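You operate a simulated robot arm through the tools that you are given. There is no shell and no other tool. Be economical: measure what you need, move in short steps, check, and stop when the job is done.

Carry out the task below with a simulated robot arm. There is one attempt and no reset: what you move stays moved.

TASK
Swap the clamped grey pipe for the white one and clamp it.
Fine: open the clamp first; stand the grey pipe on the bench; the white one goes all the way down in the clamp block.

It is judged by the outcome, as a careful person would: the job done as asked, and still so three seconds after it is handed in. It fails if anything else is knocked over, pushed out of place, dropped, spilled or broken.

THE ROBOT
A 7-joint arm with a two-finger parallel gripper, fixed in place. Base frame: the origin is at the foot of the arm, x ahead of it, y to its left, z up; the work surface is at about z = 0. Lengths are in m, angles in rad, forces in N, time in s.
With the tool pointing down near the work surface it reaches from about 0.22 to 0.58 m from the base axis. Its first joint turns from -1.152 to 1.152 rad. Payload 2.5 kg.
Tool frame: the origin (TCP) lies between the finger pads and is the grasp point; the fingertips stand 0.023 m ahead of it; z points along the fingers, y is the line along which they close. The gripper opens to 0.094 m. The fingers are 0.038 m wide and 0.01 m thick; the gripper's body (0.054 by 0.096 m) begins 0.039 m behind the TCP.
Orientation is told as [roll, pitch, yaw] about the base's x, y, z axes, in that order, counted from this pose: with the fingers straight down and closing along the base's y, the tool's x points along the base's -x, its y along +y and its z along -z.

THE INTERFACE
- The arm moves only by the tool apply_moves. Its argument "motion" is text: rows parted by semicolons, each of 7 numbers parted by spaces: the gripper command, from -1 (fully open) to 1 (shut), values between in proportion, then the shift along the base's x, y, z in m, then the turn, a rotation vector about the base's x, y, z in rad. In form: fingers x y z rx ry rz; .... A call has 1 to 8 rows; each row is the pose to reach, as a shift and turn from the pose commanded when the call began. A row lasts 0.2 s, in which the tool goes at most 0.05 m and 0.15 rad; a call with a longer step from one row to the next is refused whole, and so is a gripper value outside its range. A pose out of reach is approached as far as the arm can. The call stops where the force on the tool passes 40 N (or 10 N more than at its start, if that is more) or the arm is blocked; 0.2 s more then pass. The fingers move at their own pace (about 0.108 m/s each) and stop on an object; they squeeze with about 27 N. The grip force told is the motor's: it shows also when the fingers shut on nothing. Time passes only in rows, and 0.2 s behind the last, so rows that repeat a pose let the fingers close. It gives the time, the measured TCP pose, the force on the tool (base axes), the opening and the grip force at its end, in the units of the frame above (readings bear some noise), and new pictures: "pictures" is both (left out), scene, wrist or none.
- Cameras (640 x 400 px; columns grow to the right, rows downward): "scene" is fixed at [0.095, -0.3817, 0.5584]; the picture's right is [0.96, -0.27, 0.00], its down [-0.12, -0.44, -0.89] and it looks along [0.24, 0.85, -0.46] (base axes); focal length 333 px, centre (320, 200). "wrist" rides on the gripper at [-0.039, 0, -0.044] in the tool frame; the picture's right is [0.00, -1.00, 0.00], its down [0.97, 0.00, -0.24] and it looks along [0.24, 0.00, 0.97] (tool axes); focal length 218 px, centre (320, 200).
- pixel_to_xyz(camera, pixels): for up to 12 pixels [column, row] of the newest picture of that camera ("zoom" is the newest enlarged one), the place [x, y, z] in the base frame of the surface seen there, good to about 0.002 m, but the place of the scene camera against the robot may be out by one fixed shift of up to 0.012 m in any direction. No time passes.
- zoom(camera, box): a new picture of the part [left, top, right, bottom] of that camera's present view, enlarged. No time passes.
- finish_job(): hands the job in; it is judged then, once.

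Work in short steps. Measure before you move; look again where a grasp or a placing could have gone wrong, and mend it. You have 80 turns and 120 pictures in all, those below and enlarged ones among them. Open the gripper and draw the arm clear of the work before you hand the job in, unless the task says otherwise; then end with one line.

The tools are called after ">>>" as a command line: name --argument value ..., lists and objects as JSON in quotes. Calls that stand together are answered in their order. apply_moves: Moves the arm, as the interface text tells. Its arguments: {"type":"object","properties":{"motion":{"type":"string"},"pictures":{"type":"string","enum":["both","scene","wrist","none"]}},"required":["motion"]} The other tools are called the same way: pixel_to_xyz (camera, pixels) gives the place of the surface under pixels of a picture; zoom (camera, box) takes an enlarged picture of a part of a camera's view; finish_job () hands the job in.

At the start:

```text
t: 0.0
tool_pos: [0.2438, 0.2742, 0.3734]
tool_rot: [0.0, 0.001, 0.0]
ft_force: [0.4, -0.5, 0.5]
grip_width: 0.0939
gripper_force: 0.1
```

scene: 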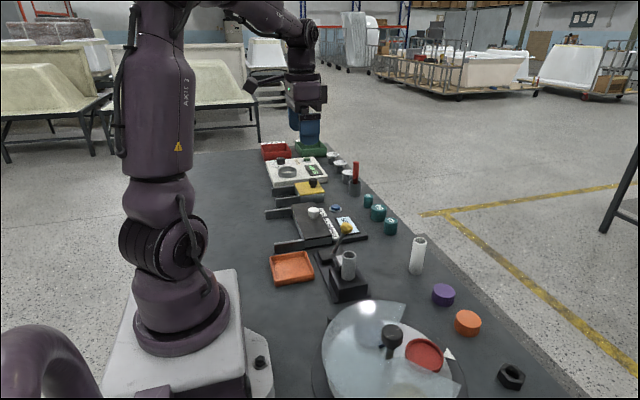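
wrist: 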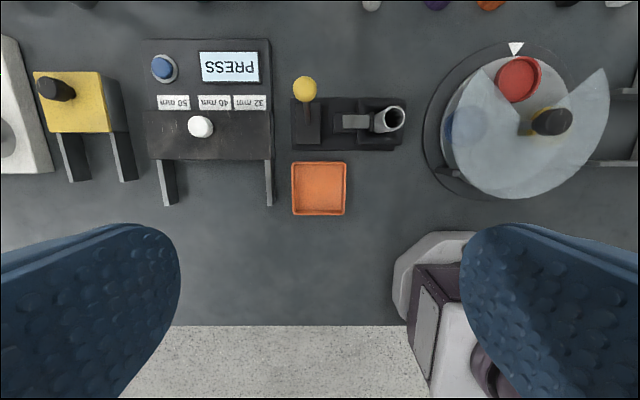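

I look closely at the clamp (scene ~ (345,265)) and the white pipe (417,255).

>>> zoom --camera "scene" --box '[290, 200, 450, 310]'

>>> zoom --camera "wrist" --box '[270, 60, 430, 160]'

>>> pixel_to_xyz --camera "wrist" --pixels '[[305, 88], [306, 120], [300, 145], [352, 122], [390, 118], [400, 110], [372, 5], [340, 140], [400, 145], [405, 100], [293, 100]]'

>>> pixel_to_xyz --camera "scene" --pixels '[[346, 228], [338, 255], [349, 254], [349, 270], [348, 290], [420, 238], [417, 255], [415, 270], [325, 262], [365, 280]]'

```text
3.64 times, centred on (370, 255) of scene
```

zoom: 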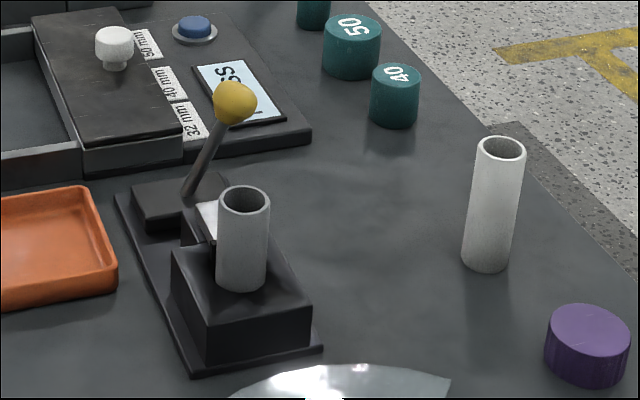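

```text
4.00 times, centred on (350, 110) of wrist
```

zoom: 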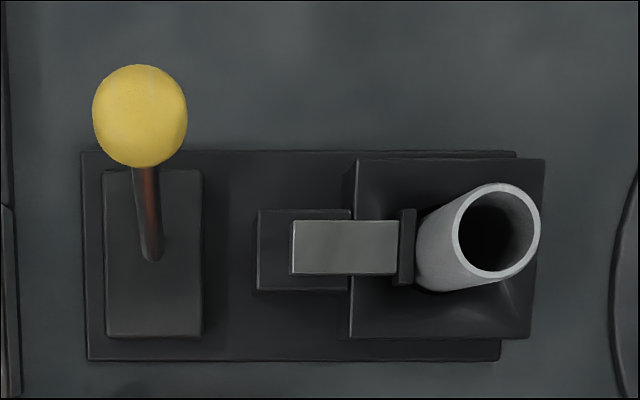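

```text
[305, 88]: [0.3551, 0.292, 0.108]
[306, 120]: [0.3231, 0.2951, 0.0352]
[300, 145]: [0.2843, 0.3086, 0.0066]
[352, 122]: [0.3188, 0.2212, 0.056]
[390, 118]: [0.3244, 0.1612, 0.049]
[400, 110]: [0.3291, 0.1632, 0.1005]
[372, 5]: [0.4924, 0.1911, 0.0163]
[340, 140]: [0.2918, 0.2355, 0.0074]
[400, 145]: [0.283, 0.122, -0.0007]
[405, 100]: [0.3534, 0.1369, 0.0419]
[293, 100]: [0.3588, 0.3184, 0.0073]
```

```text
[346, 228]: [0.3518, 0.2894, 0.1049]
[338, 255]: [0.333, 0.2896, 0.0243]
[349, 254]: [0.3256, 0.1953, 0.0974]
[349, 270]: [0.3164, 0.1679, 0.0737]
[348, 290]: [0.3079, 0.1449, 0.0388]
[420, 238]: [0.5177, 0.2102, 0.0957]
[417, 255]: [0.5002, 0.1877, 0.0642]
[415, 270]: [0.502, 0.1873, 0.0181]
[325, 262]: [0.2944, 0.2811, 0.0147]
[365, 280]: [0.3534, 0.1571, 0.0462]
```

The yellow lever (wrist (305,88)) leans towards +x, with the ball at about (0.355,0.292,0.105). The silver jaw presses on the grey pipe along y. I move closer for a better look.

>>> apply_moves --motion "-1 0.03 -0.02 -0.02 0 0 0; -1 0.06 -0.04 -0.04 0 0 0; -1 0.06 -0.04 -0.07 0 0 0; -1 0.06 -0.04 -0.08 0 0 0" --pictures "both"

```text
t: 1.0
tool_pos: [0.3039, 0.2317, 0.2936]
tool_rot: [0.0, 0.0, 0.0]
ft_force: [-0.1, 0.4, 0.1]
grip_width: 0.0939
gripper_force: 0.1
```

scene: 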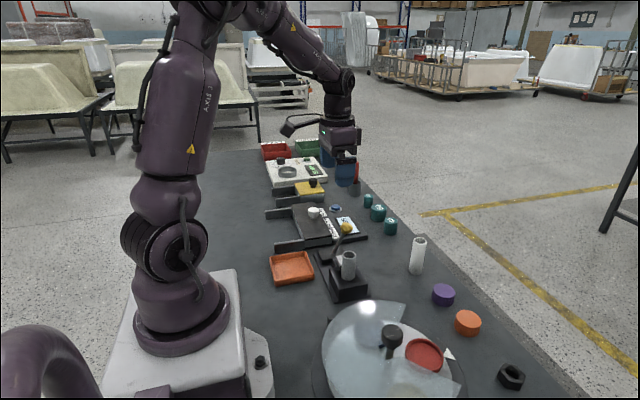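
wrist: 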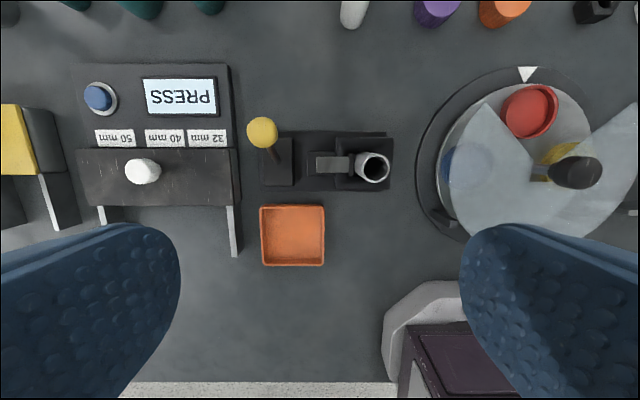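

>>> zoom --camera "wrist" --box '[230, 100, 410, 212]'

>>> zoom --camera "scene" --box '[305, 210, 385, 310]'

>>> pixel_to_xyz --camera "wrist" --pixels '[[262, 130], [275, 155], [278, 175], [335, 163], [352, 163], [372, 178], [386, 165], [360, 160], [374, 154], [345, 185], [385, 187], [353, 8]]'

```text
3.56 times, centred on (320, 156) of wrist
```

zoom: 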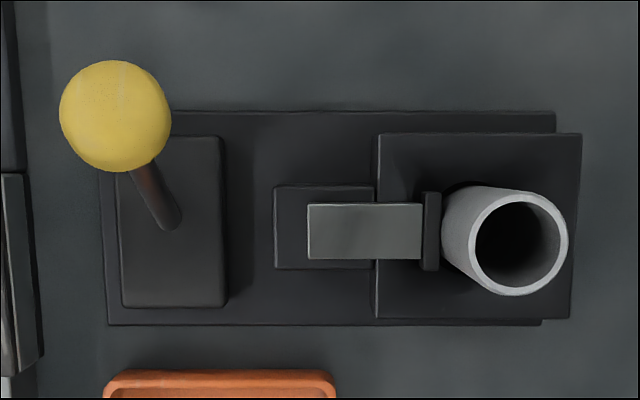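

```text
4.00 times, centred on (345, 260) of scene
```

zoom: 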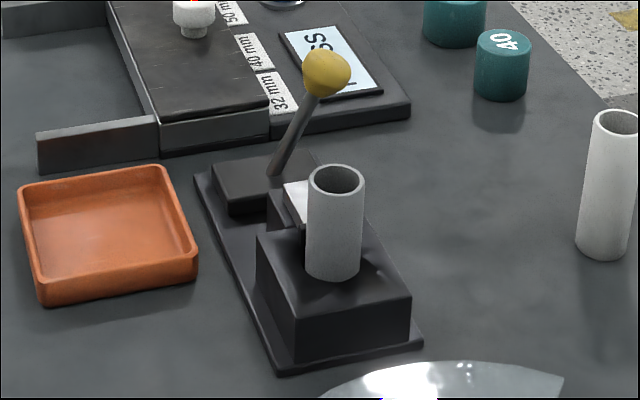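

```text
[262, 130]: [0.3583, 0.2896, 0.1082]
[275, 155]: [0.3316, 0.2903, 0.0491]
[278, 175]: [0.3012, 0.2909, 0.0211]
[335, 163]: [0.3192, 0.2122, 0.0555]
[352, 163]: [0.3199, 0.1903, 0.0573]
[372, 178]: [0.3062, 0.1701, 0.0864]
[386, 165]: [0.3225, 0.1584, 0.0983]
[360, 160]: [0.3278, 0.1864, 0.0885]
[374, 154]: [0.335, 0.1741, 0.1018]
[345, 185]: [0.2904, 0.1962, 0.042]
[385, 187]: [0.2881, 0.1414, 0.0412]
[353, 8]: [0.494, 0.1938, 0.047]
```

The ball centre comes out at about (0.359,0.293,0.0925), the same from both views. I straddle it along y, going down partway first.

>>> apply_moves --motion "-0.3 0.028 0.03 0 0 0 0; -0.3 0.055 0.06 0 0 0 0; -0.3 0.055 0.06 -0.045 0 0 0; -0.3 0.055 0.06 -0.09 0 0 0; -0.3 0.055 0.06 -0.1 0 0 0" --pictures "wrist"

```text
t: 2.2
tool_pos: [0.3581, 0.2912, 0.1946]
tool_rot: [0.0, 0.0, 0.0]
ft_force: [0.2, -0.6, 0.7]
grip_width: 0.0612
gripper_force: 0.0
```

wrist: 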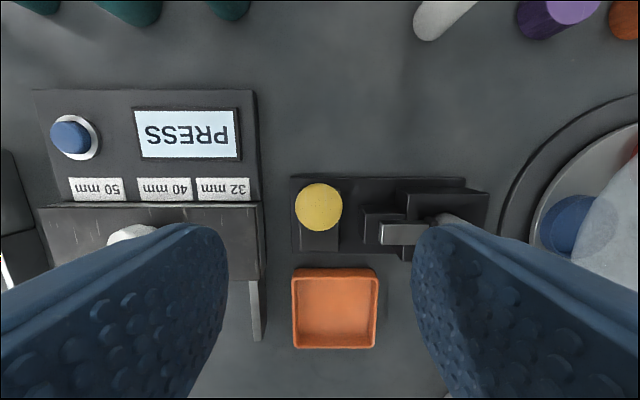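

The ball is centred between the fingers at column 319. I go down to its centre height and close on it.

>>> apply_moves --motion "-0.3 0 0 -0.045 0 0 0; -0.3 0 0 -0.08 0 0 0; -0.3 0 0 -0.1 0 0 0; -0.3 0 0 -0.1 0 0 0; 0.5 0 0 -0.1 0 0 0; 1 0 0 -0.1 0 0 0; 1 0 0 -0.1 0 0 0" --pictures "both"

```text
t: 3.8
tool_pos: [0.3572, 0.292, 0.0936]
tool_rot: [0.0, 0.0, 0.003]
ft_force: [3.2, 4.4, -7.8]
grip_width: 0.0308
gripper_force: 44.8
```

scene: 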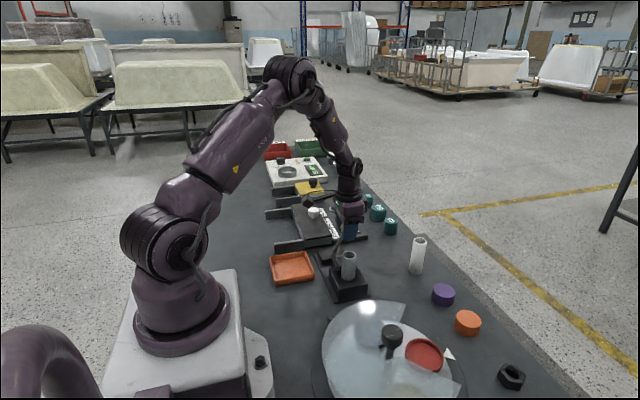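
wrist: 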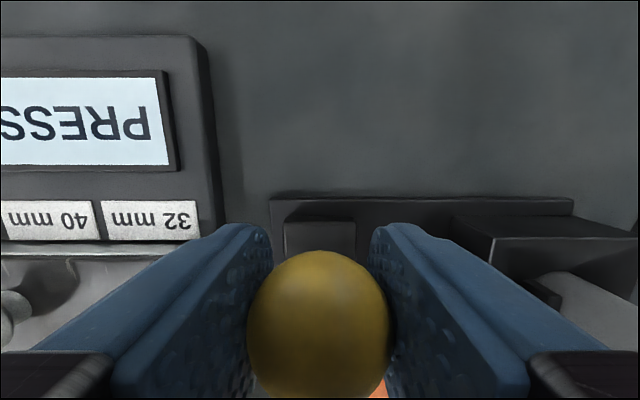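

The ball is gripped at 0.031 wide. I swing the lever towards -x along an arc.

>>> apply_moves --motion "1 -0.007 0 0.004 0 0 0; 1 -0.014 0 0.007 0 0 0; 1 -0.021 0 0.0095 0 0 0; 1 -0.028 0 0.011 0 0 0; 1 -0.036 0 0.012 0 0 0; 1 -0.043 0 0.0125 0 0 0" --pictures "wrist"

```text
t: 5.2
tool_pos: [0.3168, 0.2934, 0.1081]
tool_rot: [0.001, -0.005, 0.001]
ft_force: [13.6, 0.7, 3.8]
grip_width: 0.0315
gripper_force: 45.0
```

wrist: 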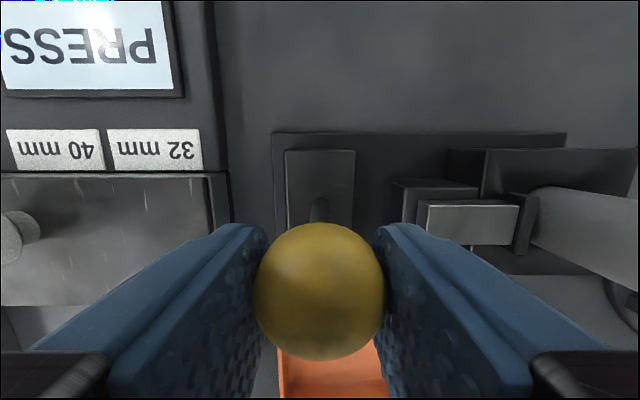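

The lever is following. I carry on over to the mirrored position.

>>> apply_moves --motion "1 -0.008 0 -0.0003 0 0 0; 1 -0.015 0 -0.001 0 0 0; 1 -0.022 0 -0.0027 0 0 0; 1 -0.03 0 -0.0055 0 0 0; 1 -0.037 0 -0.009 0 0 0; 1 -0.044 0 -0.013 0 0 0" --pictures "both"

```text
t: 6.6
tool_pos: [0.2733, 0.2923, 0.0929]
tool_rot: [0.002, -0.001, 0.0]
ft_force: [11.3, -2.5, 21.2]
grip_width: 0.0311
gripper_force: 44.7
```

scene: 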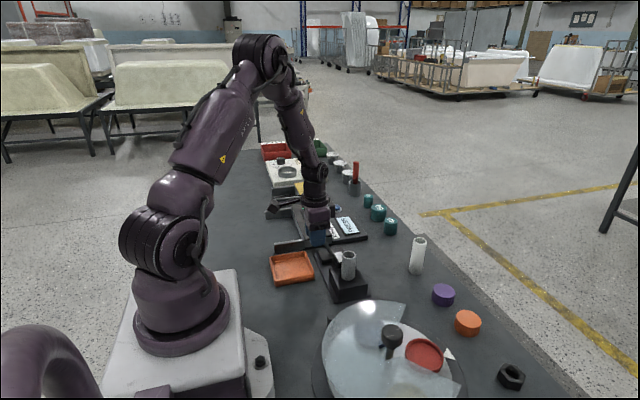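
wrist: 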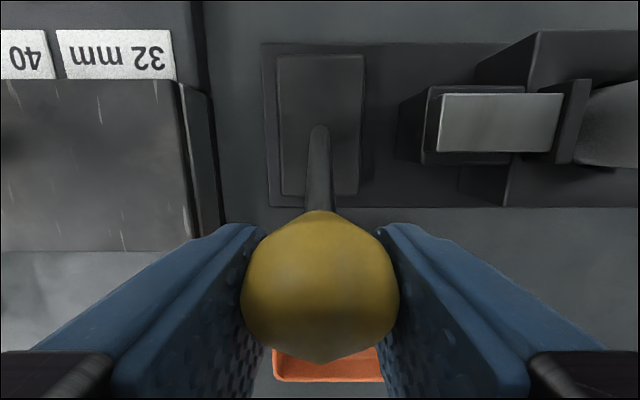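

The lever has swung over. I check whether the jaw has backed off the pipe.

>>> zoom --camera "wrist" --box '[400, 40, 640, 190]'

>>> pixel_to_xyz --camera "wrist" --pixels '[[445, 125], [555, 120], [575, 90], [590, 120], [632, 120], [320, 130], [318, 195]]'

>>> zoom --camera "scene" --box '[305, 210, 385, 310]'

```text
2.67 times, centred on (520, 115) of wrist
```

zoom: 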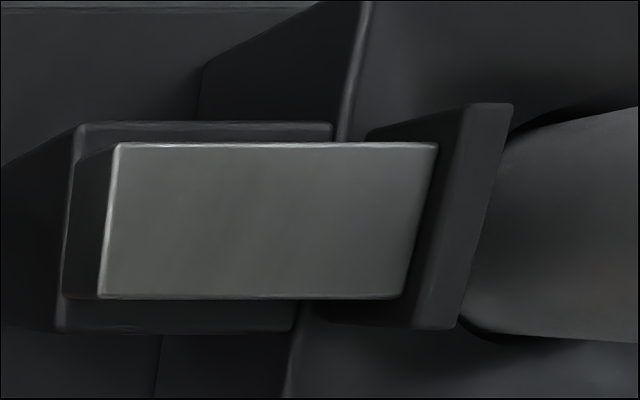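

```text
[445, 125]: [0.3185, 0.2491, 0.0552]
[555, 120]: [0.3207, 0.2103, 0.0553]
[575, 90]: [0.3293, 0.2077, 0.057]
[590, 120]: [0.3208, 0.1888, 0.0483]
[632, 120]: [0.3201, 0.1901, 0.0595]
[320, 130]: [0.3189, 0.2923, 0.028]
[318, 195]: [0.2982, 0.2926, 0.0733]
```

```text
4.00 times, centred on (345, 260) of scene
```

zoom: 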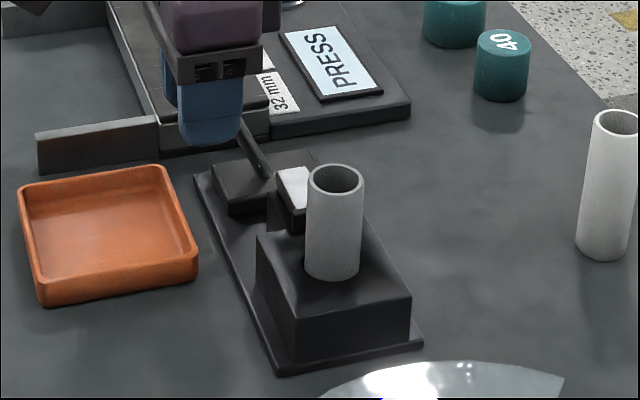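

The jaw pad is now at y≈0.208 against about 0.19 before, so it has retracted. I nudge the lever slightly further to its stop, then release.

>>> apply_moves --motion "1 -0.005 0 -0.003 0 0 0; 1 -0.008 0 -0.006 0 0 0; 1 -0.008 0 -0.006 0 0 0; -0.3 -0.004 0 -0.003 0 0 0; -0.3 -0.004 0 -0.003 0 0 0; -0.3 -0.004 0 0.03 0 0 0; -0.3 -0.004 0 0.08 0 0 0; -0.3 -0.004 0 0.13 0 0 0" --pictures "both"

```text
t: 8.4
tool_pos: [0.2663, 0.2929, 0.2248]
tool_rot: [-0.003, 0.0, 0.001]
ft_force: [-0.5, 0.0, -0.2]
grip_width: 0.0611
gripper_force: 0.0
```

scene: 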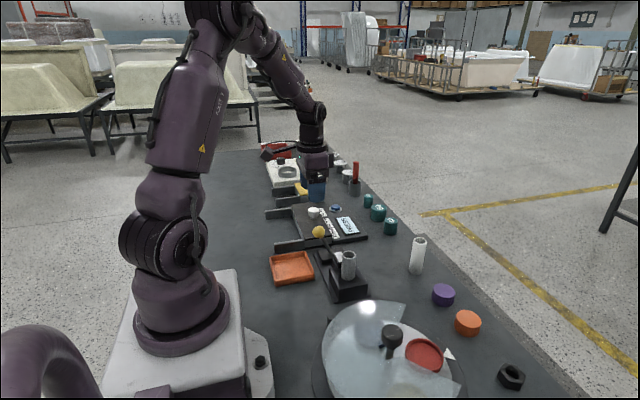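
wrist: 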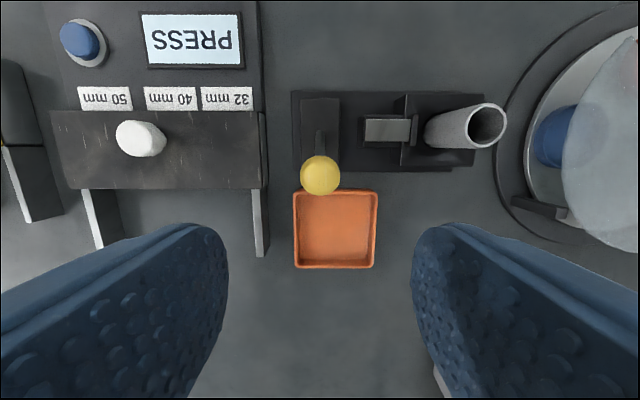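

The clamp is open and the lever stays put. Next I move above the grey pipe to measure it.

>>> apply_moves --motion "-0.3 0.015 -0.04 0 0 0 0; -0.3 0.035 -0.08 0 0 0 0; -0.3 0.053 -0.119 0 0 0 0; -0.3 0.053 -0.119 0 0 0 0" --pictures "wrist"

```text
t: 9.4
tool_pos: [0.3187, 0.1761, 0.225]
tool_rot: [-0.001, 0.0, 0.001]
ft_force: [-0.8, -0.7, -0.3]
grip_width: 0.061
gripper_force: 0.0
```

wrist: 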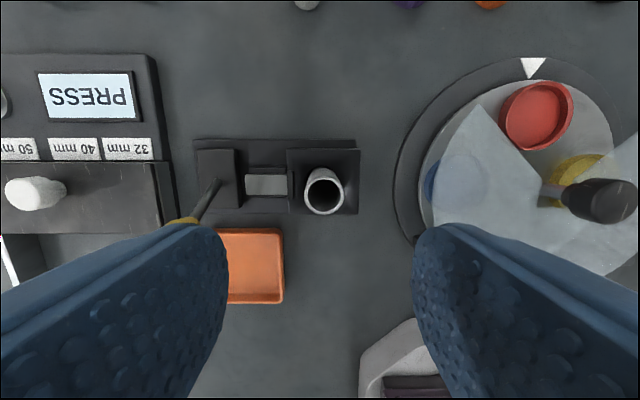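

>>> zoom --camera "wrist" --box '[274, 140, 374, 230]'

>>> pixel_to_xyz --camera "wrist" --pixels '[[307, 194], [342, 194], [324, 183], [323, 212], [324, 170], [324, 193], [350, 160], [293, 185], [307, 4]]'

```text
4.44 times, centred on (324, 185) of wrist
```

zoom: 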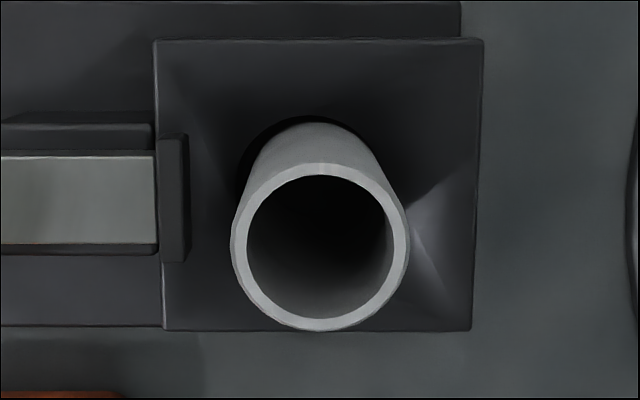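

```text
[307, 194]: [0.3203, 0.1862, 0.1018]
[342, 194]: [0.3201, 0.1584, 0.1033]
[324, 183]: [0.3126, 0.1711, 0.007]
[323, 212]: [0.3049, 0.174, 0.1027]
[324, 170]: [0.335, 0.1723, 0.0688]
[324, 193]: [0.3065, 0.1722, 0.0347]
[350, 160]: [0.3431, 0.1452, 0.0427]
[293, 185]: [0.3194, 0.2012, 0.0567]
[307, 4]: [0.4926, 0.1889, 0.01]
```

The grey pipe's centre is about (0.3195,0.1725), with OD 0.030 and its top at z 0.102. I go down so the tips stay above the jaw top (0.057), then grip.

>>> apply_moves --motion "-0.3 0.001 -0.002 -0.045 0 0 0; -0.3 0.001 -0.002 -0.09 0 0 0; -0.3 0.001 -0.002 -0.12 0 0 0; -0.3 0.001 -0.002 -0.137 0 0 0; -0.3 0.001 -0.002 -0.137 0 0 0; 1 0.001 -0.002 -0.137 0 0 0; 1 0.001 -0.002 -0.137 0 0 0; 1 0.001 -0.002 -0.137 0 0 0" --pictures "wrist"

```text
t: 11.2
tool_pos: [0.3217, 0.1721, 0.0867]
tool_rot: [0.001, 0.0, 0.002]
ft_force: [-0.4, 7.9, -2.8]
grip_width: 0.031
gripper_force: 27.2
```

wrist: 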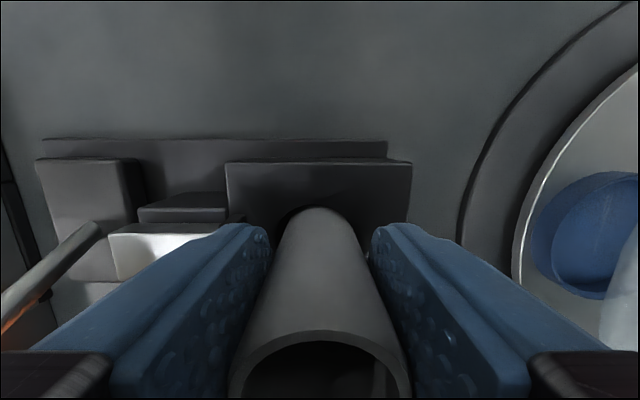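

The pipe is gripped at 0.031. I lift straight up.

>>> apply_moves --motion "1 0 0.0005 0.015 0 0 0; 1 0 0.0005 0.04 0 0 0; 1 0 0.0005 0.08 0 0 0; 1 0 0.0005 0.12 0 0 0; 1 0 0.0005 0.12 0 0 0" --pictures "both"

```text
t: 12.4
tool_pos: [0.3207, 0.1723, 0.2064]
tool_rot: [0.0, 0.001, 0.0]
ft_force: [-0.2, 0.2, -0.2]
grip_width: 0.0309
gripper_force: 27.5
```

scene: 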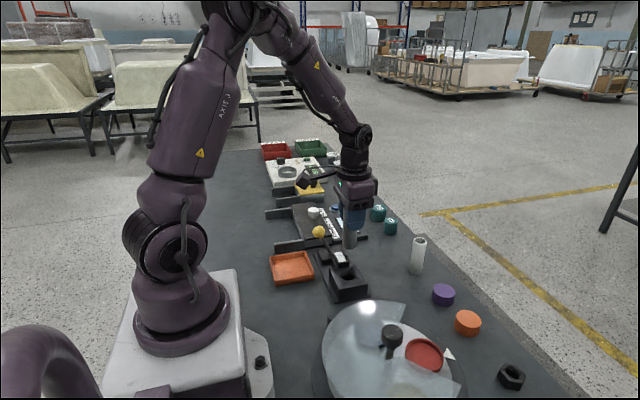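
wrist: 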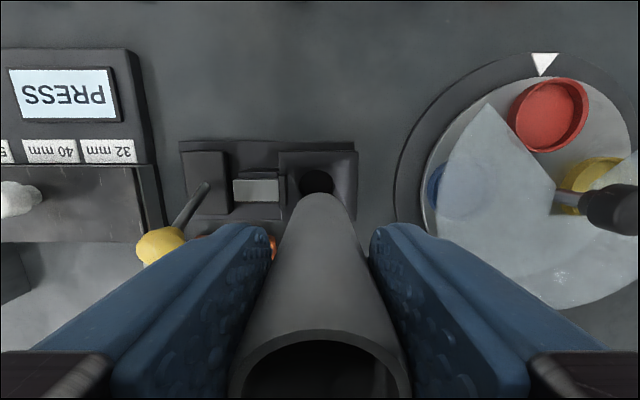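

The pipe is out. I measure the hole, the pipe's length and the white pipe.

>>> zoom --camera "scene" --box '[310, 190, 440, 310]'

>>> zoom --camera "wrist" --box '[260, 130, 380, 210]'

>>> pixel_to_xyz --camera "scene" --pixels '[[349, 246], [349, 243], [348, 235], [416, 241], [424, 241], [414, 239], [411, 255], [417, 270], [422, 262], [389, 223], [376, 210]]'

>>> pixel_to_xyz --camera "wrist" --pixels '[[302, 182], [332, 182], [317, 171], [317, 180], [320, 100], [317, 193], [285, 160], [350, 160], [301, 215]]'

```text
3.33 times, centred on (375, 250) of scene
```

zoom: 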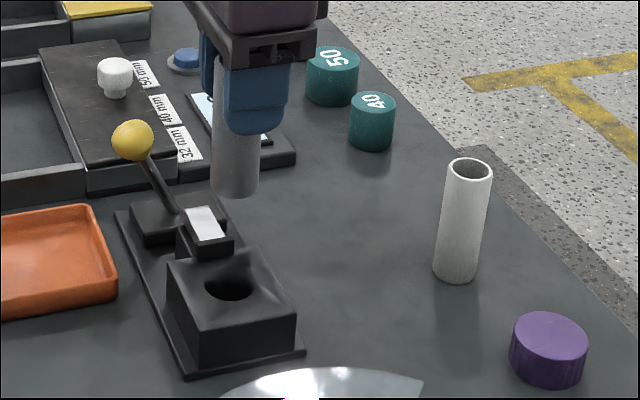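

```text
5.00 times, centred on (320, 170) of wrist
```

zoom: 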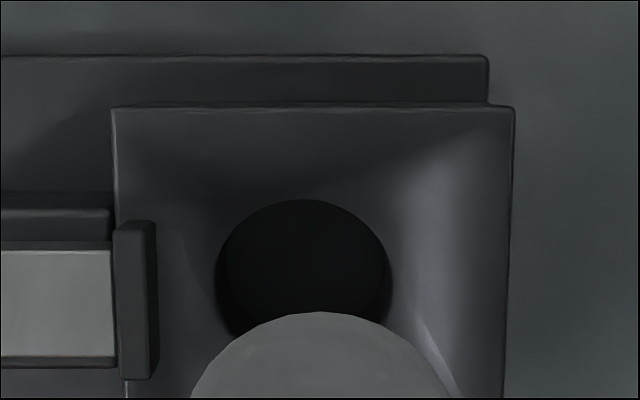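

```text
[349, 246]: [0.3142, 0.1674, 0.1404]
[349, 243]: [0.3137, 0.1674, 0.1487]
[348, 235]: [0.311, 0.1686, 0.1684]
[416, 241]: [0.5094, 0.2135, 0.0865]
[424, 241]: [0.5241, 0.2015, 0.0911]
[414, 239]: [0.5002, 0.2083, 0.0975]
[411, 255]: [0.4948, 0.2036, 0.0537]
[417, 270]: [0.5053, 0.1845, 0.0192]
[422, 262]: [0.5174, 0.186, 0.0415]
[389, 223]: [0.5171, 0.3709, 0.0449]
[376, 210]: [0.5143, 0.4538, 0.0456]
```

```text
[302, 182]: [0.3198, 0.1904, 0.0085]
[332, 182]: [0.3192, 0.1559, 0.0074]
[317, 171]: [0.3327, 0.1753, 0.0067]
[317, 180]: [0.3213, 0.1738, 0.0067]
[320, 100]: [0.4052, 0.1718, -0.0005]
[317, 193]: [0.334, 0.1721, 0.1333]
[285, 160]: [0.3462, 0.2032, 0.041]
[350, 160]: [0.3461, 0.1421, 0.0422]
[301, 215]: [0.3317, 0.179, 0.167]
```

The pipe's bottom is about 0.080 below the TCP, and the hole is centred near (0.3195,0.173) with its floor at 0.007. I carry the grey pipe to open bench at about (0.42,0.235).

>>> apply_moves --motion "1 0.03 0.02 0 0 0 0; 1 0.065 0.04 0 0 0 0; 1 0.1 0.0625 0 0 0 0; 1 0.1 0.0625 -0.04 0 0 0; 1 0.1 0.0625 -0.08 0 0 0; 1 0.1 0.0625 -0.105 0 0 0; 1 0.1 0.0625 -0.115 0 0 0; 1 0.1 0.0625 -0.115 0 0 0" --pictures "both"

```text
t: 14.2
tool_pos: [0.4219, 0.2344, 0.0901]
tool_rot: [0.0, 0.001, -0.001]
ft_force: [0.0, -0.1, -1.2]
grip_width: 0.0309
gripper_force: 27.1
```

scene: 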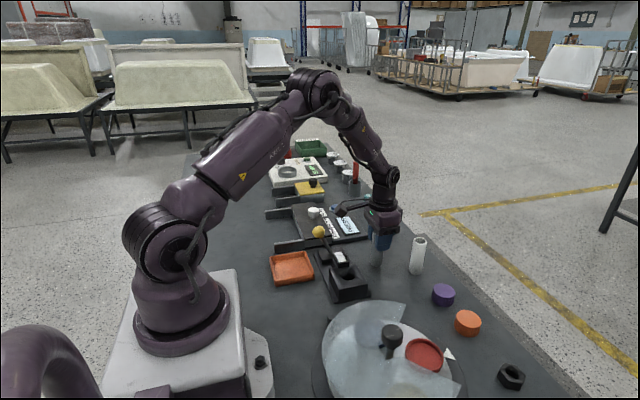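
wrist: 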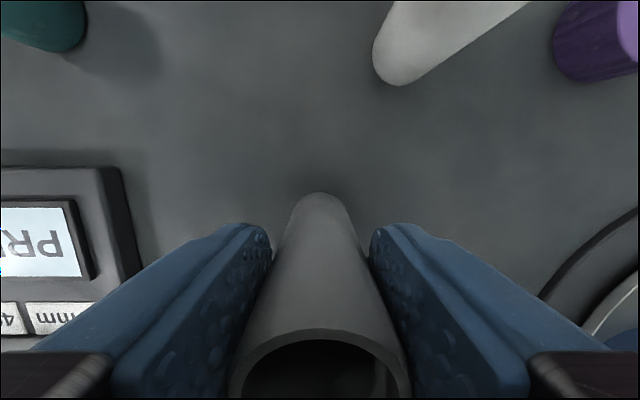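

Clear bench lies under the pipe. I lower it in small steps until it touches.

>>> apply_moves --motion "1 0 0 -0.003 0 0 0; 1 0 0 -0.006 0 0 0; 1 0 0 -0.008 0 0 0; 1 0 0 -0.009 0 0 0; 1 0 0 -0.009 0 0 0" --pictures "none"

```text
t: 15.4
tool_pos: [0.4221, 0.2354, 0.0818]
tool_rot: [0.001, -0.001, 0.003]
ft_force: [1.0, -0.5, -1.0]
grip_width: 0.031
gripper_force: 27.2
```

>>> apply_moves --motion "1 0 0 -0.001 0 0 0; 1 0 0 -0.002 0 0 0; 1 0 0 -0.003 0 0 0; 1 0 0 -0.003 0 0 0" --pictures "scene"

```text
t: 16.4
tool_pos: [0.4211, 0.2345, 0.08]
tool_rot: [0.001, 0.0, 0.001]
ft_force: [-0.9, -0.2, -0.3]
grip_width: 0.031
gripper_force: 27.0
```

scene: 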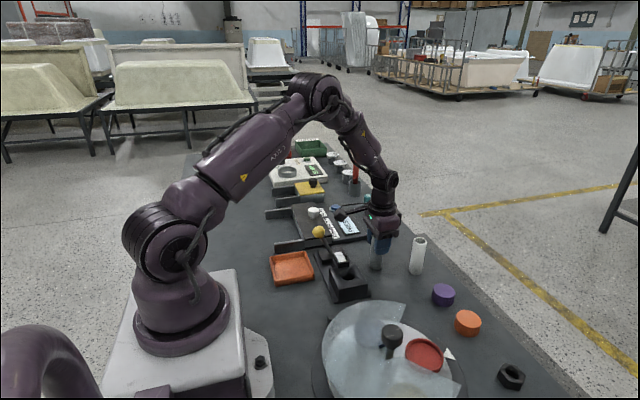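

Still no contact force (commanded z is about 0.079). I continue in 1 mm steps.

>>> apply_moves --motion "1 0 0 -0.001 0 0 0; 1 0 0 -0.002 0 0 0; 1 0 0 -0.002 0 0 0" --pictures "none"

>>> zoom --camera "scene" --box '[340, 210, 440, 290]'

```text
t: 17.2
tool_pos: [0.4233, 0.2358, 0.0782]
tool_rot: [0.0, -0.001, 0.002]
ft_force: [-3.4, -1.8, 12.9]
grip_width: 0.0309
gripper_force: 27.2
```

```text
5.00 times, centred on (390, 250) of scene
```

zoom: 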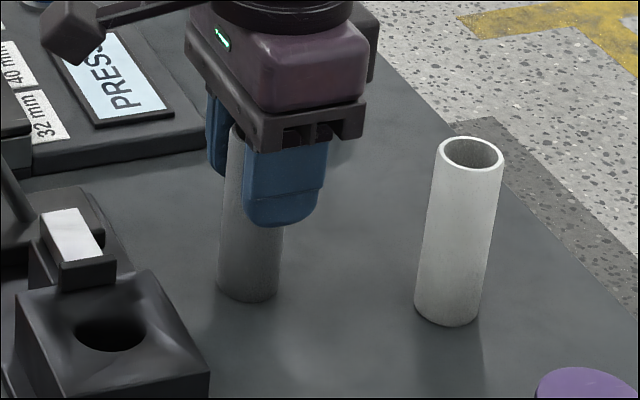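

There is 12.9 N of contact, so the pipe is standing on the bench. I release and rise.

>>> apply_moves --motion "1 0 0 0.001 0 0 0; -0.3 0 0 0.001 0 0 0; -0.3 0 0 0.001 0 0 0; -0.3 0 0 0.02 0 0 0; -0.3 0 0 0.06 0 0 0; -0.3 0 0 0.1 0 0 0; -0.3 0 0 0.14 0 0 0; -0.3 0 0 0.14 0 0 0" --pictures "both"

```text
t: 19.0
tool_pos: [0.4255, 0.2351, 0.2155]
tool_rot: [0.001, 0.0, -0.001]
ft_force: [-0.7, 0.0, 0.0]
grip_width: 0.0611
gripper_force: 0.0
```

scene: 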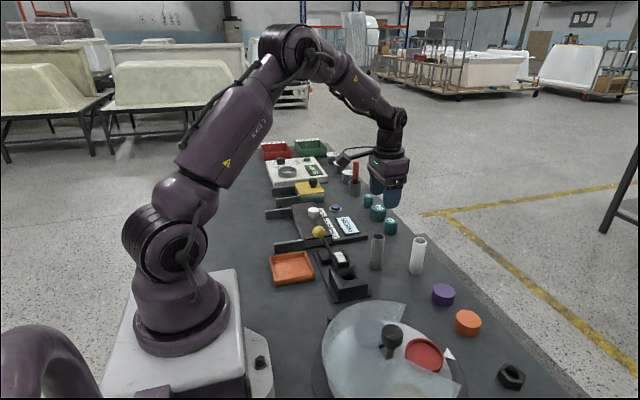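
wrist: 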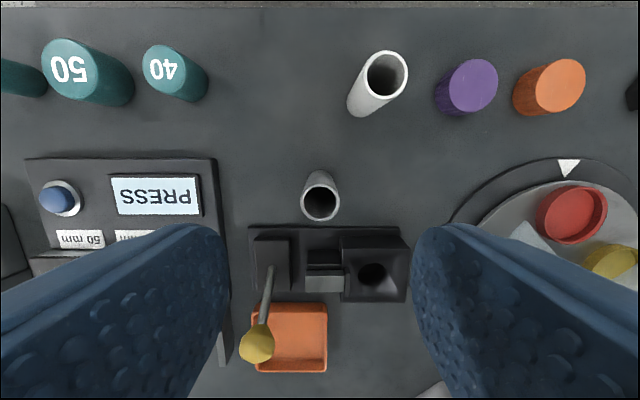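

The grey pipe stands upright. I measure the white one at wrist (385,75).

>>> pixel_to_xyz --camera "wrist" --pixels '[[365, 75], [406, 75], [387, 52], [385, 94], [367, 90], [360, 112], [303, 200], [338, 200], [320, 217]]'

>>> zoom --camera "wrist" --box '[330, 40, 430, 130]'

```text
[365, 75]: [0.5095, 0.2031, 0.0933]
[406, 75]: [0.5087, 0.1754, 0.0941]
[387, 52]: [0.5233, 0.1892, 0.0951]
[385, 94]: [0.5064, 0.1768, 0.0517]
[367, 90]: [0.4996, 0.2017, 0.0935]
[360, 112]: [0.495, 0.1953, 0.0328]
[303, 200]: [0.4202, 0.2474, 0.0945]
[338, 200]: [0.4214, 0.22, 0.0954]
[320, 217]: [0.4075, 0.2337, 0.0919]
```

```text
4.44 times, centred on (380, 85) of wrist
```

zoom: 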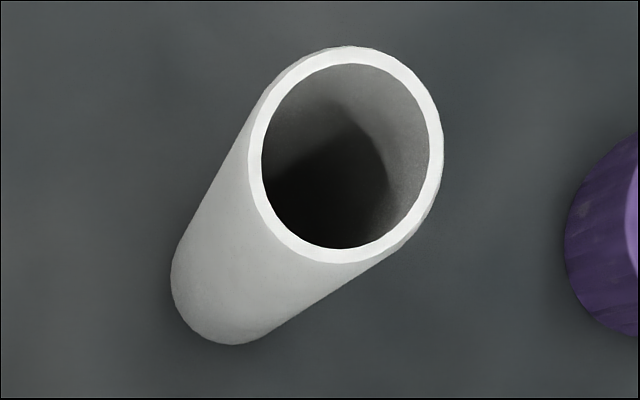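

White pipe: centre (0.5085,0.189), top at 0.0945, same size as the grey. I move above it and check alignment.

>>> apply_moves --motion "-0.3 0.04 -0.02 0 0 0 0; -0.3 0.086 -0.0455 0 0 0 0; -0.3 0.086 -0.0455 -0.03 0 0 0; -0.3 0.086 -0.0455 -0.06 0 0 0; -0.3 0.086 -0.0455 -0.06 0 0 0" --pictures "wrist"

```text
refused: row 2 steps farther than a row can; nothing moved
```

>>> apply_moves --motion "-0.3 0.043 -0.022 0 0 0 0; -0.3 0.086 -0.0455 0 0 0 0; -0.3 0.086 -0.0455 -0.03 0 0 0; -0.3 0.086 -0.0455 -0.06 0 0 0; -0.3 0.086 -0.0455 -0.06 0 0 0" --pictures "wrist"

```text
t: 20.2
tool_pos: [0.508, 0.188, 0.1564]
tool_rot: [0.001, 0.001, 0.0]
ft_force: [-0.2, 0.5, 0.7]
grip_width: 0.0611
gripper_force: 0.1
```

wrist: 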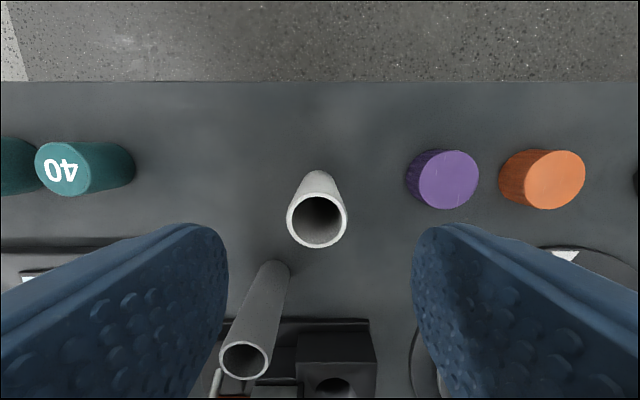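

The pipe is centred (column 317). I go down and grip.

>>> apply_moves --motion "-0.3 0 0.0005 -0.04 0 0 0; -0.3 0 0.0005 -0.065 0 0 0; -0.3 0 0.0005 -0.0775 0 0 0; -0.3 0 0.0005 -0.0775 0 0 0; 1 0 0.0005 -0.0775 0 0 0; 1 0 0.0005 -0.0775 0 0 0; 1 0 0.0005 -0.0775 0 0 0" --pictures "wrist"

```text
t: 21.8
tool_pos: [0.5081, 0.1898, 0.0786]
tool_rot: [-0.001, -0.001, 0.002]
ft_force: [0.5, -0.1, 0.3]
grip_width: 0.0309
gripper_force: 26.9
```

wrist: 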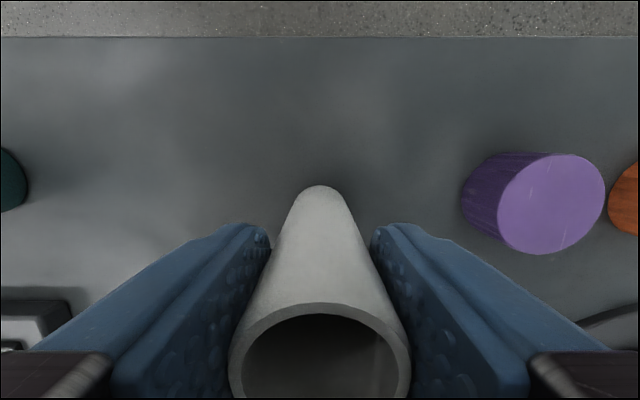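

Gripped. I lift it clear and begin carrying it towards the clamp.

>>> apply_moves --motion "1 0 0 0.04 0 0 0; 1 0 0 0.085 0 0 0; 1 0 0 0.125 0 0 0; 1 -0.045 -0.004 0.125 0 0 0; 1 -0.09 -0.008 0.125 0 0 0; 1 -0.135 -0.012 0.125 0 0 0; 1 -0.175 -0.015 0.125 0 0 0; 1 -0.1885 -0.0165 0.125 0 0 0" --pictures "none"

>>> apply_moves --motion "1 0 0 0 0 0 0; 1 0 0 0 0 0 0" --pictures "both"

```text
t: 23.6
tool_pos: [0.3179, 0.173, 0.2043]
tool_rot: [0.001, -0.001, 0.001]
ft_force: [-0.6, 0.1, -0.7]
grip_width: 0.0311
gripper_force: 26.5
```

```text
t: 24.2
tool_pos: [0.3185, 0.1718, 0.2042]
tool_rot: [0.0, 0.0, 0.001]
ft_force: [-0.2, 0.5, 0.0]
grip_width: 0.0308
gripper_force: 27.1
```

scene: 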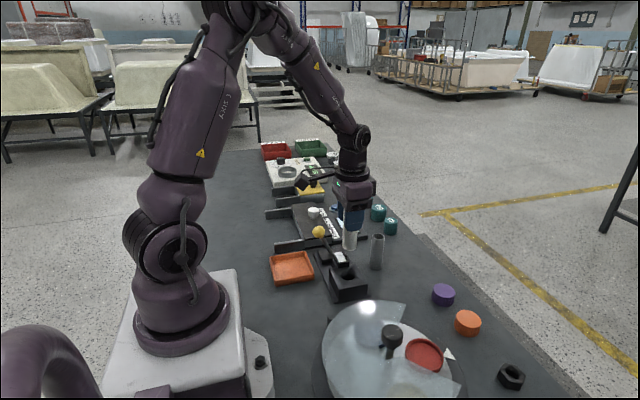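
wrist: 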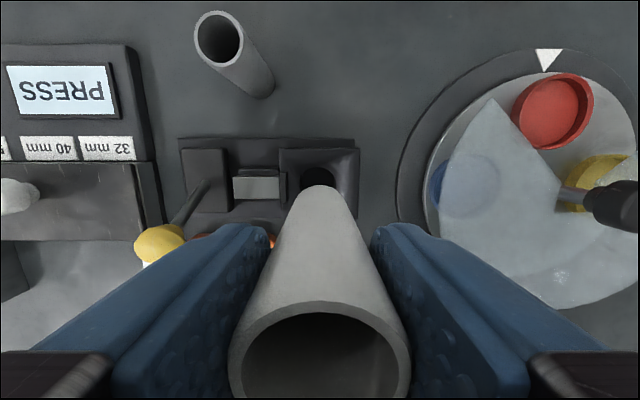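

It's aligned within about 1 mm and the hole has a funnel. I lower until the bottom is just above the block, then look.

>>> apply_moves --motion "1 0.001 0.0005 -0.03 0 0 0; 1 0.001 0.0005 -0.06 0 0 0; 1 0.001 0.0005 -0.078 0 0 0; 1 0.001 0.0005 -0.078 0 0 0" --pictures "both"

>>> zoom --camera "wrist" --box '[240, 130, 400, 230]'

>>> zoom --camera "scene" --box '[305, 210, 385, 310]'

```text
t: 25.2
tool_pos: [0.319, 0.1738, 0.1255]
tool_rot: [-0.001, 0.001, 0.002]
ft_force: [0.5, 0.9, -0.2]
grip_width: 0.0313
gripper_force: 26.0
```

scene: 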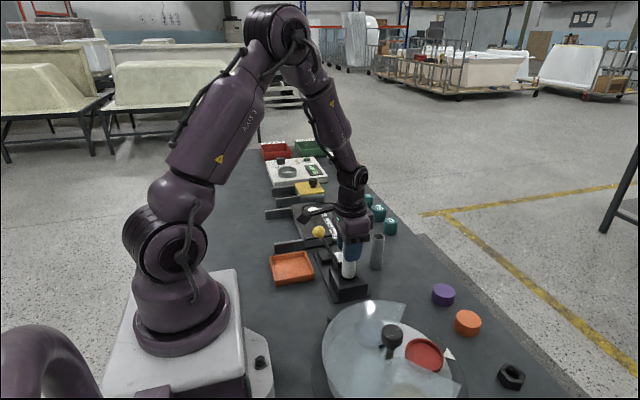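
wrist: 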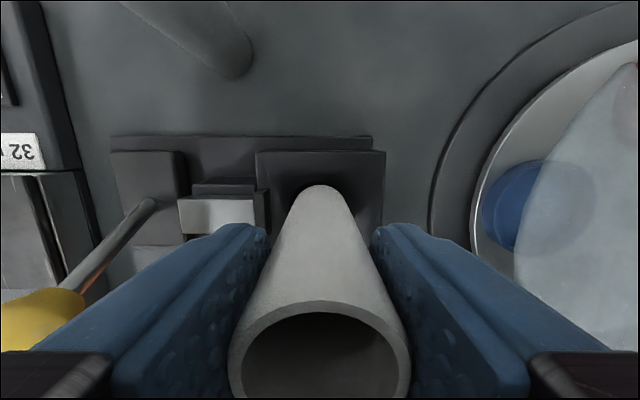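

```text
4.00 times, centred on (320, 180) of wrist
```

zoom: 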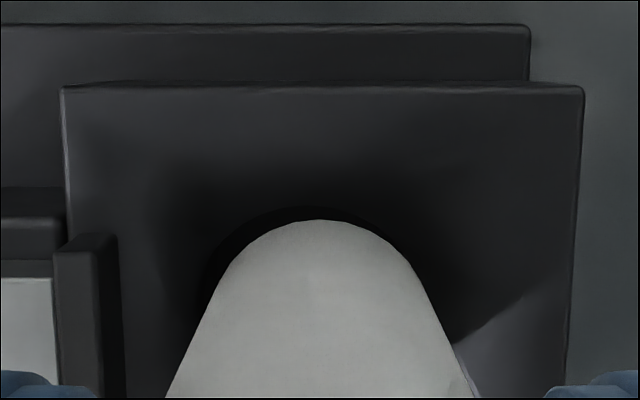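

```text
4.00 times, centred on (345, 260) of scene
```

zoom: 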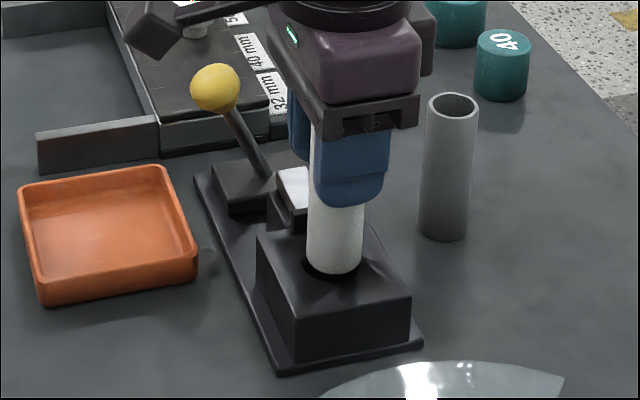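

The pipe sits over the hole. I insert it slowly with a small +y correction.

>>> apply_moves --motion "1 0 0.0006 -0.01 0 0 0; 1 0 0.0006 -0.018 0 0 0; 1 0 0.0006 -0.025 0 0 0; 1 0 0.0006 -0.031 0 0 0; 1 0 0.0006 -0.035 0 0 0; 1 0 0.0006 -0.035 0 0 0" --pictures "none"

```text
t: 26.6
tool_pos: [0.3202, 0.1745, 0.0904]
tool_rot: [0.001, 0.001, -0.001]
ft_force: [-1.4, -0.3, -0.4]
grip_width: 0.031
gripper_force: 27.2
```

It has gone in freely. I lower the last few millimetres until it meets the floor.

>>> apply_moves --motion "1 0 0 -0.001 0 0 0; 1 0 0 -0.002 0 0 0; 1 0 0 -0.003 0 0 0; 1 0 0 -0.004 0 0 0; 1 0 0 -0.0045 0 0 0; 1 0 0 -0.0045 0 0 0" --pictures "wrist"

```text
t: 28.0
tool_pos: [0.3206, 0.1743, 0.0882]
tool_rot: [-0.001, 0.0, 0.0]
ft_force: [-11.4, 0.2, 9.7]
grip_width: 0.031
gripper_force: 27.4
```

wrist: 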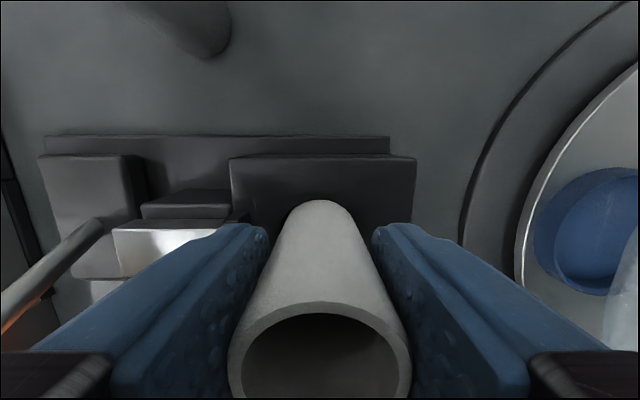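

The contact force is about 10 N at z≈0.088. I release and check the resting height; the grey pipe's top was at 0.102.

>>> apply_moves --motion "1 0 0 0.001 0 0 0; -0.3 0 0 0.001 0 0 0; -0.3 0 0 0.001 0 0 0; -0.3 0 0 0.03 0 0 0; -0.3 0 0 0.07 0 0 0; -0.3 0 0 0.11 0 0 0; -0.3 0 0 0.138 0 0 0; -0.3 0 0 0.138 0 0 0" --pictures "both"

>>> zoom --camera "scene" --box '[305, 210, 385, 310]'

>>> pixel_to_xyz --camera "wrist" --pixels '[[307, 194], [342, 194], [323, 212], [324, 214], [324, 175], [324, 190], [323, 178]]'

```text
t: 29.8
tool_pos: [0.3227, 0.1765, 0.223]
tool_rot: [0.0, -0.001, 0.0]
ft_force: [-0.9, -0.3, 0.8]
grip_width: 0.0611
gripper_force: 0.2
```

scene: 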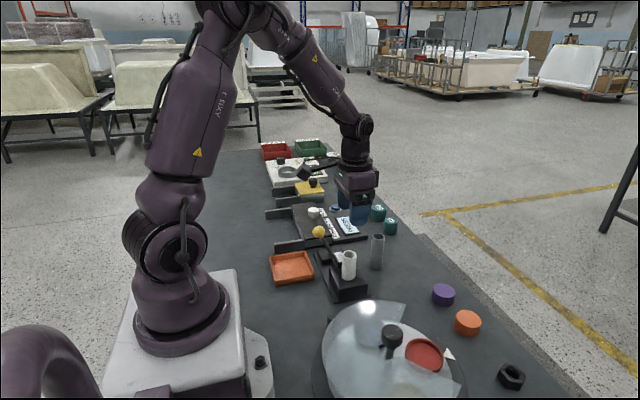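
wrist: 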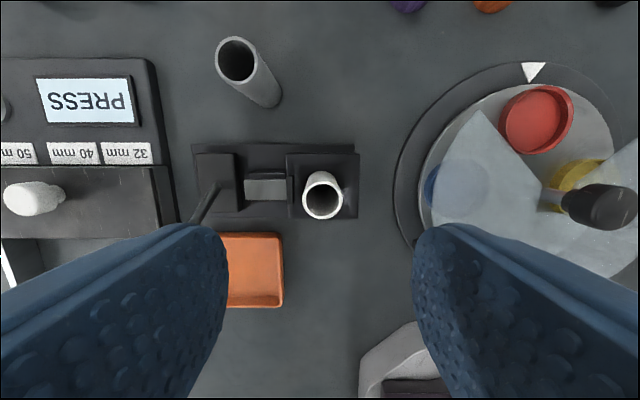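

```text
4.00 times, centred on (345, 260) of scene
```

zoom: 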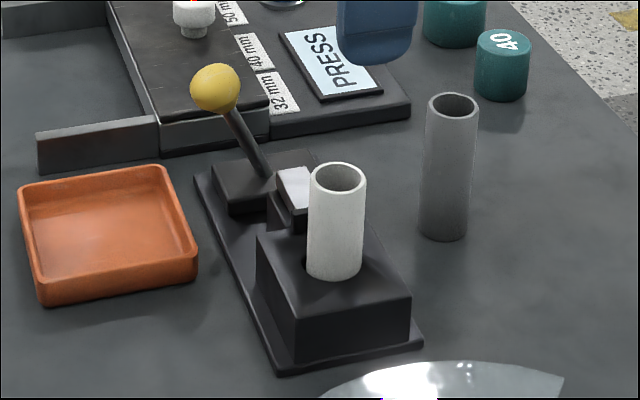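

```text
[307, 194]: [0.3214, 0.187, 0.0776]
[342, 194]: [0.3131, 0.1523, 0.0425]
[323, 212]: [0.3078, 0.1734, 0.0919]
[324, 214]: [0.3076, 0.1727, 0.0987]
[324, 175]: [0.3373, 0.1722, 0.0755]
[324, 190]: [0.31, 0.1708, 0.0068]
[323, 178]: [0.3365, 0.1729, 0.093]
```

>>> zoom --camera "wrist" --box '[274, 140, 374, 230]'

```text
4.44 times, centred on (324, 185) of wrist
```

zoom: 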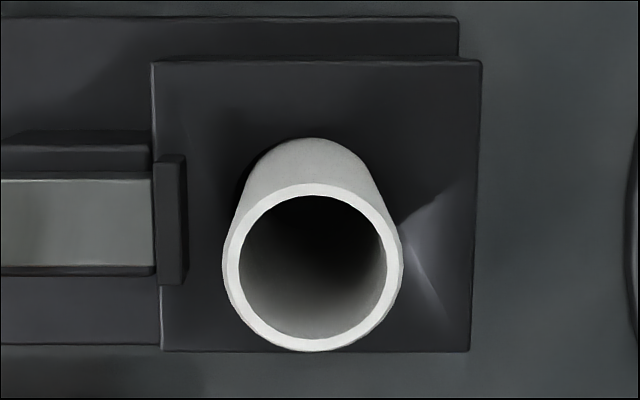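

>>> pixel_to_xyz --camera "zoom" --pixels '[[231, 265], [394, 265], [312, 343], [312, 190], [260, 320], [365, 320], [312, 270], [300, 260]]'

```text
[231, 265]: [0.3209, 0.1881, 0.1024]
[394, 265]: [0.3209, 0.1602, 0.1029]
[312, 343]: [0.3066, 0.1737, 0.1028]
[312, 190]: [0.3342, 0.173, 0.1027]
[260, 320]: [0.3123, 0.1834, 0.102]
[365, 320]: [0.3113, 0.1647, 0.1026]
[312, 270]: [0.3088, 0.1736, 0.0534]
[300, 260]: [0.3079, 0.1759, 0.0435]
```

The rim is level at 0.1026, the same as the grey pipe was, so it is fully seated. Now I go back above the lever ball.

>>> apply_moves --motion "-0.3 -0.018 0.04 0 0 0 0; -0.3 -0.036 0.08 0 0 0 0; -0.3 -0.054 0.118 0 0 0 0; -0.3 -0.054 0.118 0 0 0 0" --pictures "both"

>>> pixel_to_xyz --camera "wrist" --pixels '[[320, 175], [300, 175], [340, 175], [320, 190]]'

```text
t: 30.8
tool_pos: [0.2666, 0.2961, 0.2252]
tool_rot: [0.0, -0.002, 0.0]
ft_force: [0.2, -0.3, 0.0]
grip_width: 0.0613
gripper_force: 0.2
```

scene: 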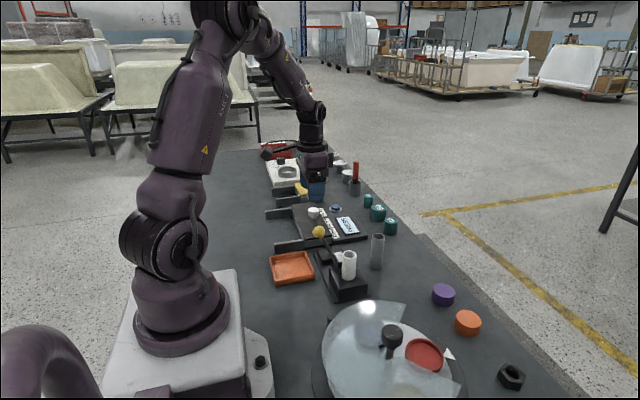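
wrist: 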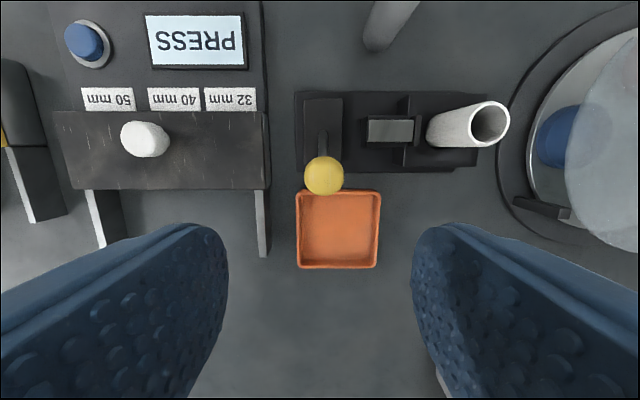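

```text
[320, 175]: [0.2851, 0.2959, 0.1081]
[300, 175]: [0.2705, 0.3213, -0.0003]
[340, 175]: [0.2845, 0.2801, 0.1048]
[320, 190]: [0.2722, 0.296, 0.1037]
```

The ball centre is about (0.2815,0.293,0.0925). I go down and grip it.

>>> apply_moves --motion "-0.3 0.015 -0.002 -0.04 0 0 0; -0.3 0.015 -0.002 -0.08 0 0 0; -0.3 0.015 -0.002 -0.115 0 0 0; -0.3 0.015 -0.002 -0.131 0 0 0; -0.3 0.015 -0.002 -0.131 0 0 0; 1 0.015 -0.002 -0.131 0 0 0; 1 0.015 -0.002 -0.131 0 0 0; 1 0.015 -0.002 -0.131 0 0 0" --pictures "wrist"

```text
t: 32.6
tool_pos: [0.28, 0.2921, 0.0946]
tool_rot: [-0.003, 0.002, 0.0]
ft_force: [1.4, -11.8, -1.5]
grip_width: 0.031
gripper_force: 44.8
```

wrist: 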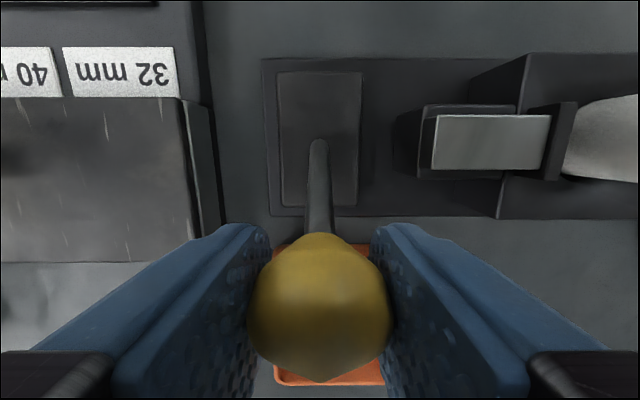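

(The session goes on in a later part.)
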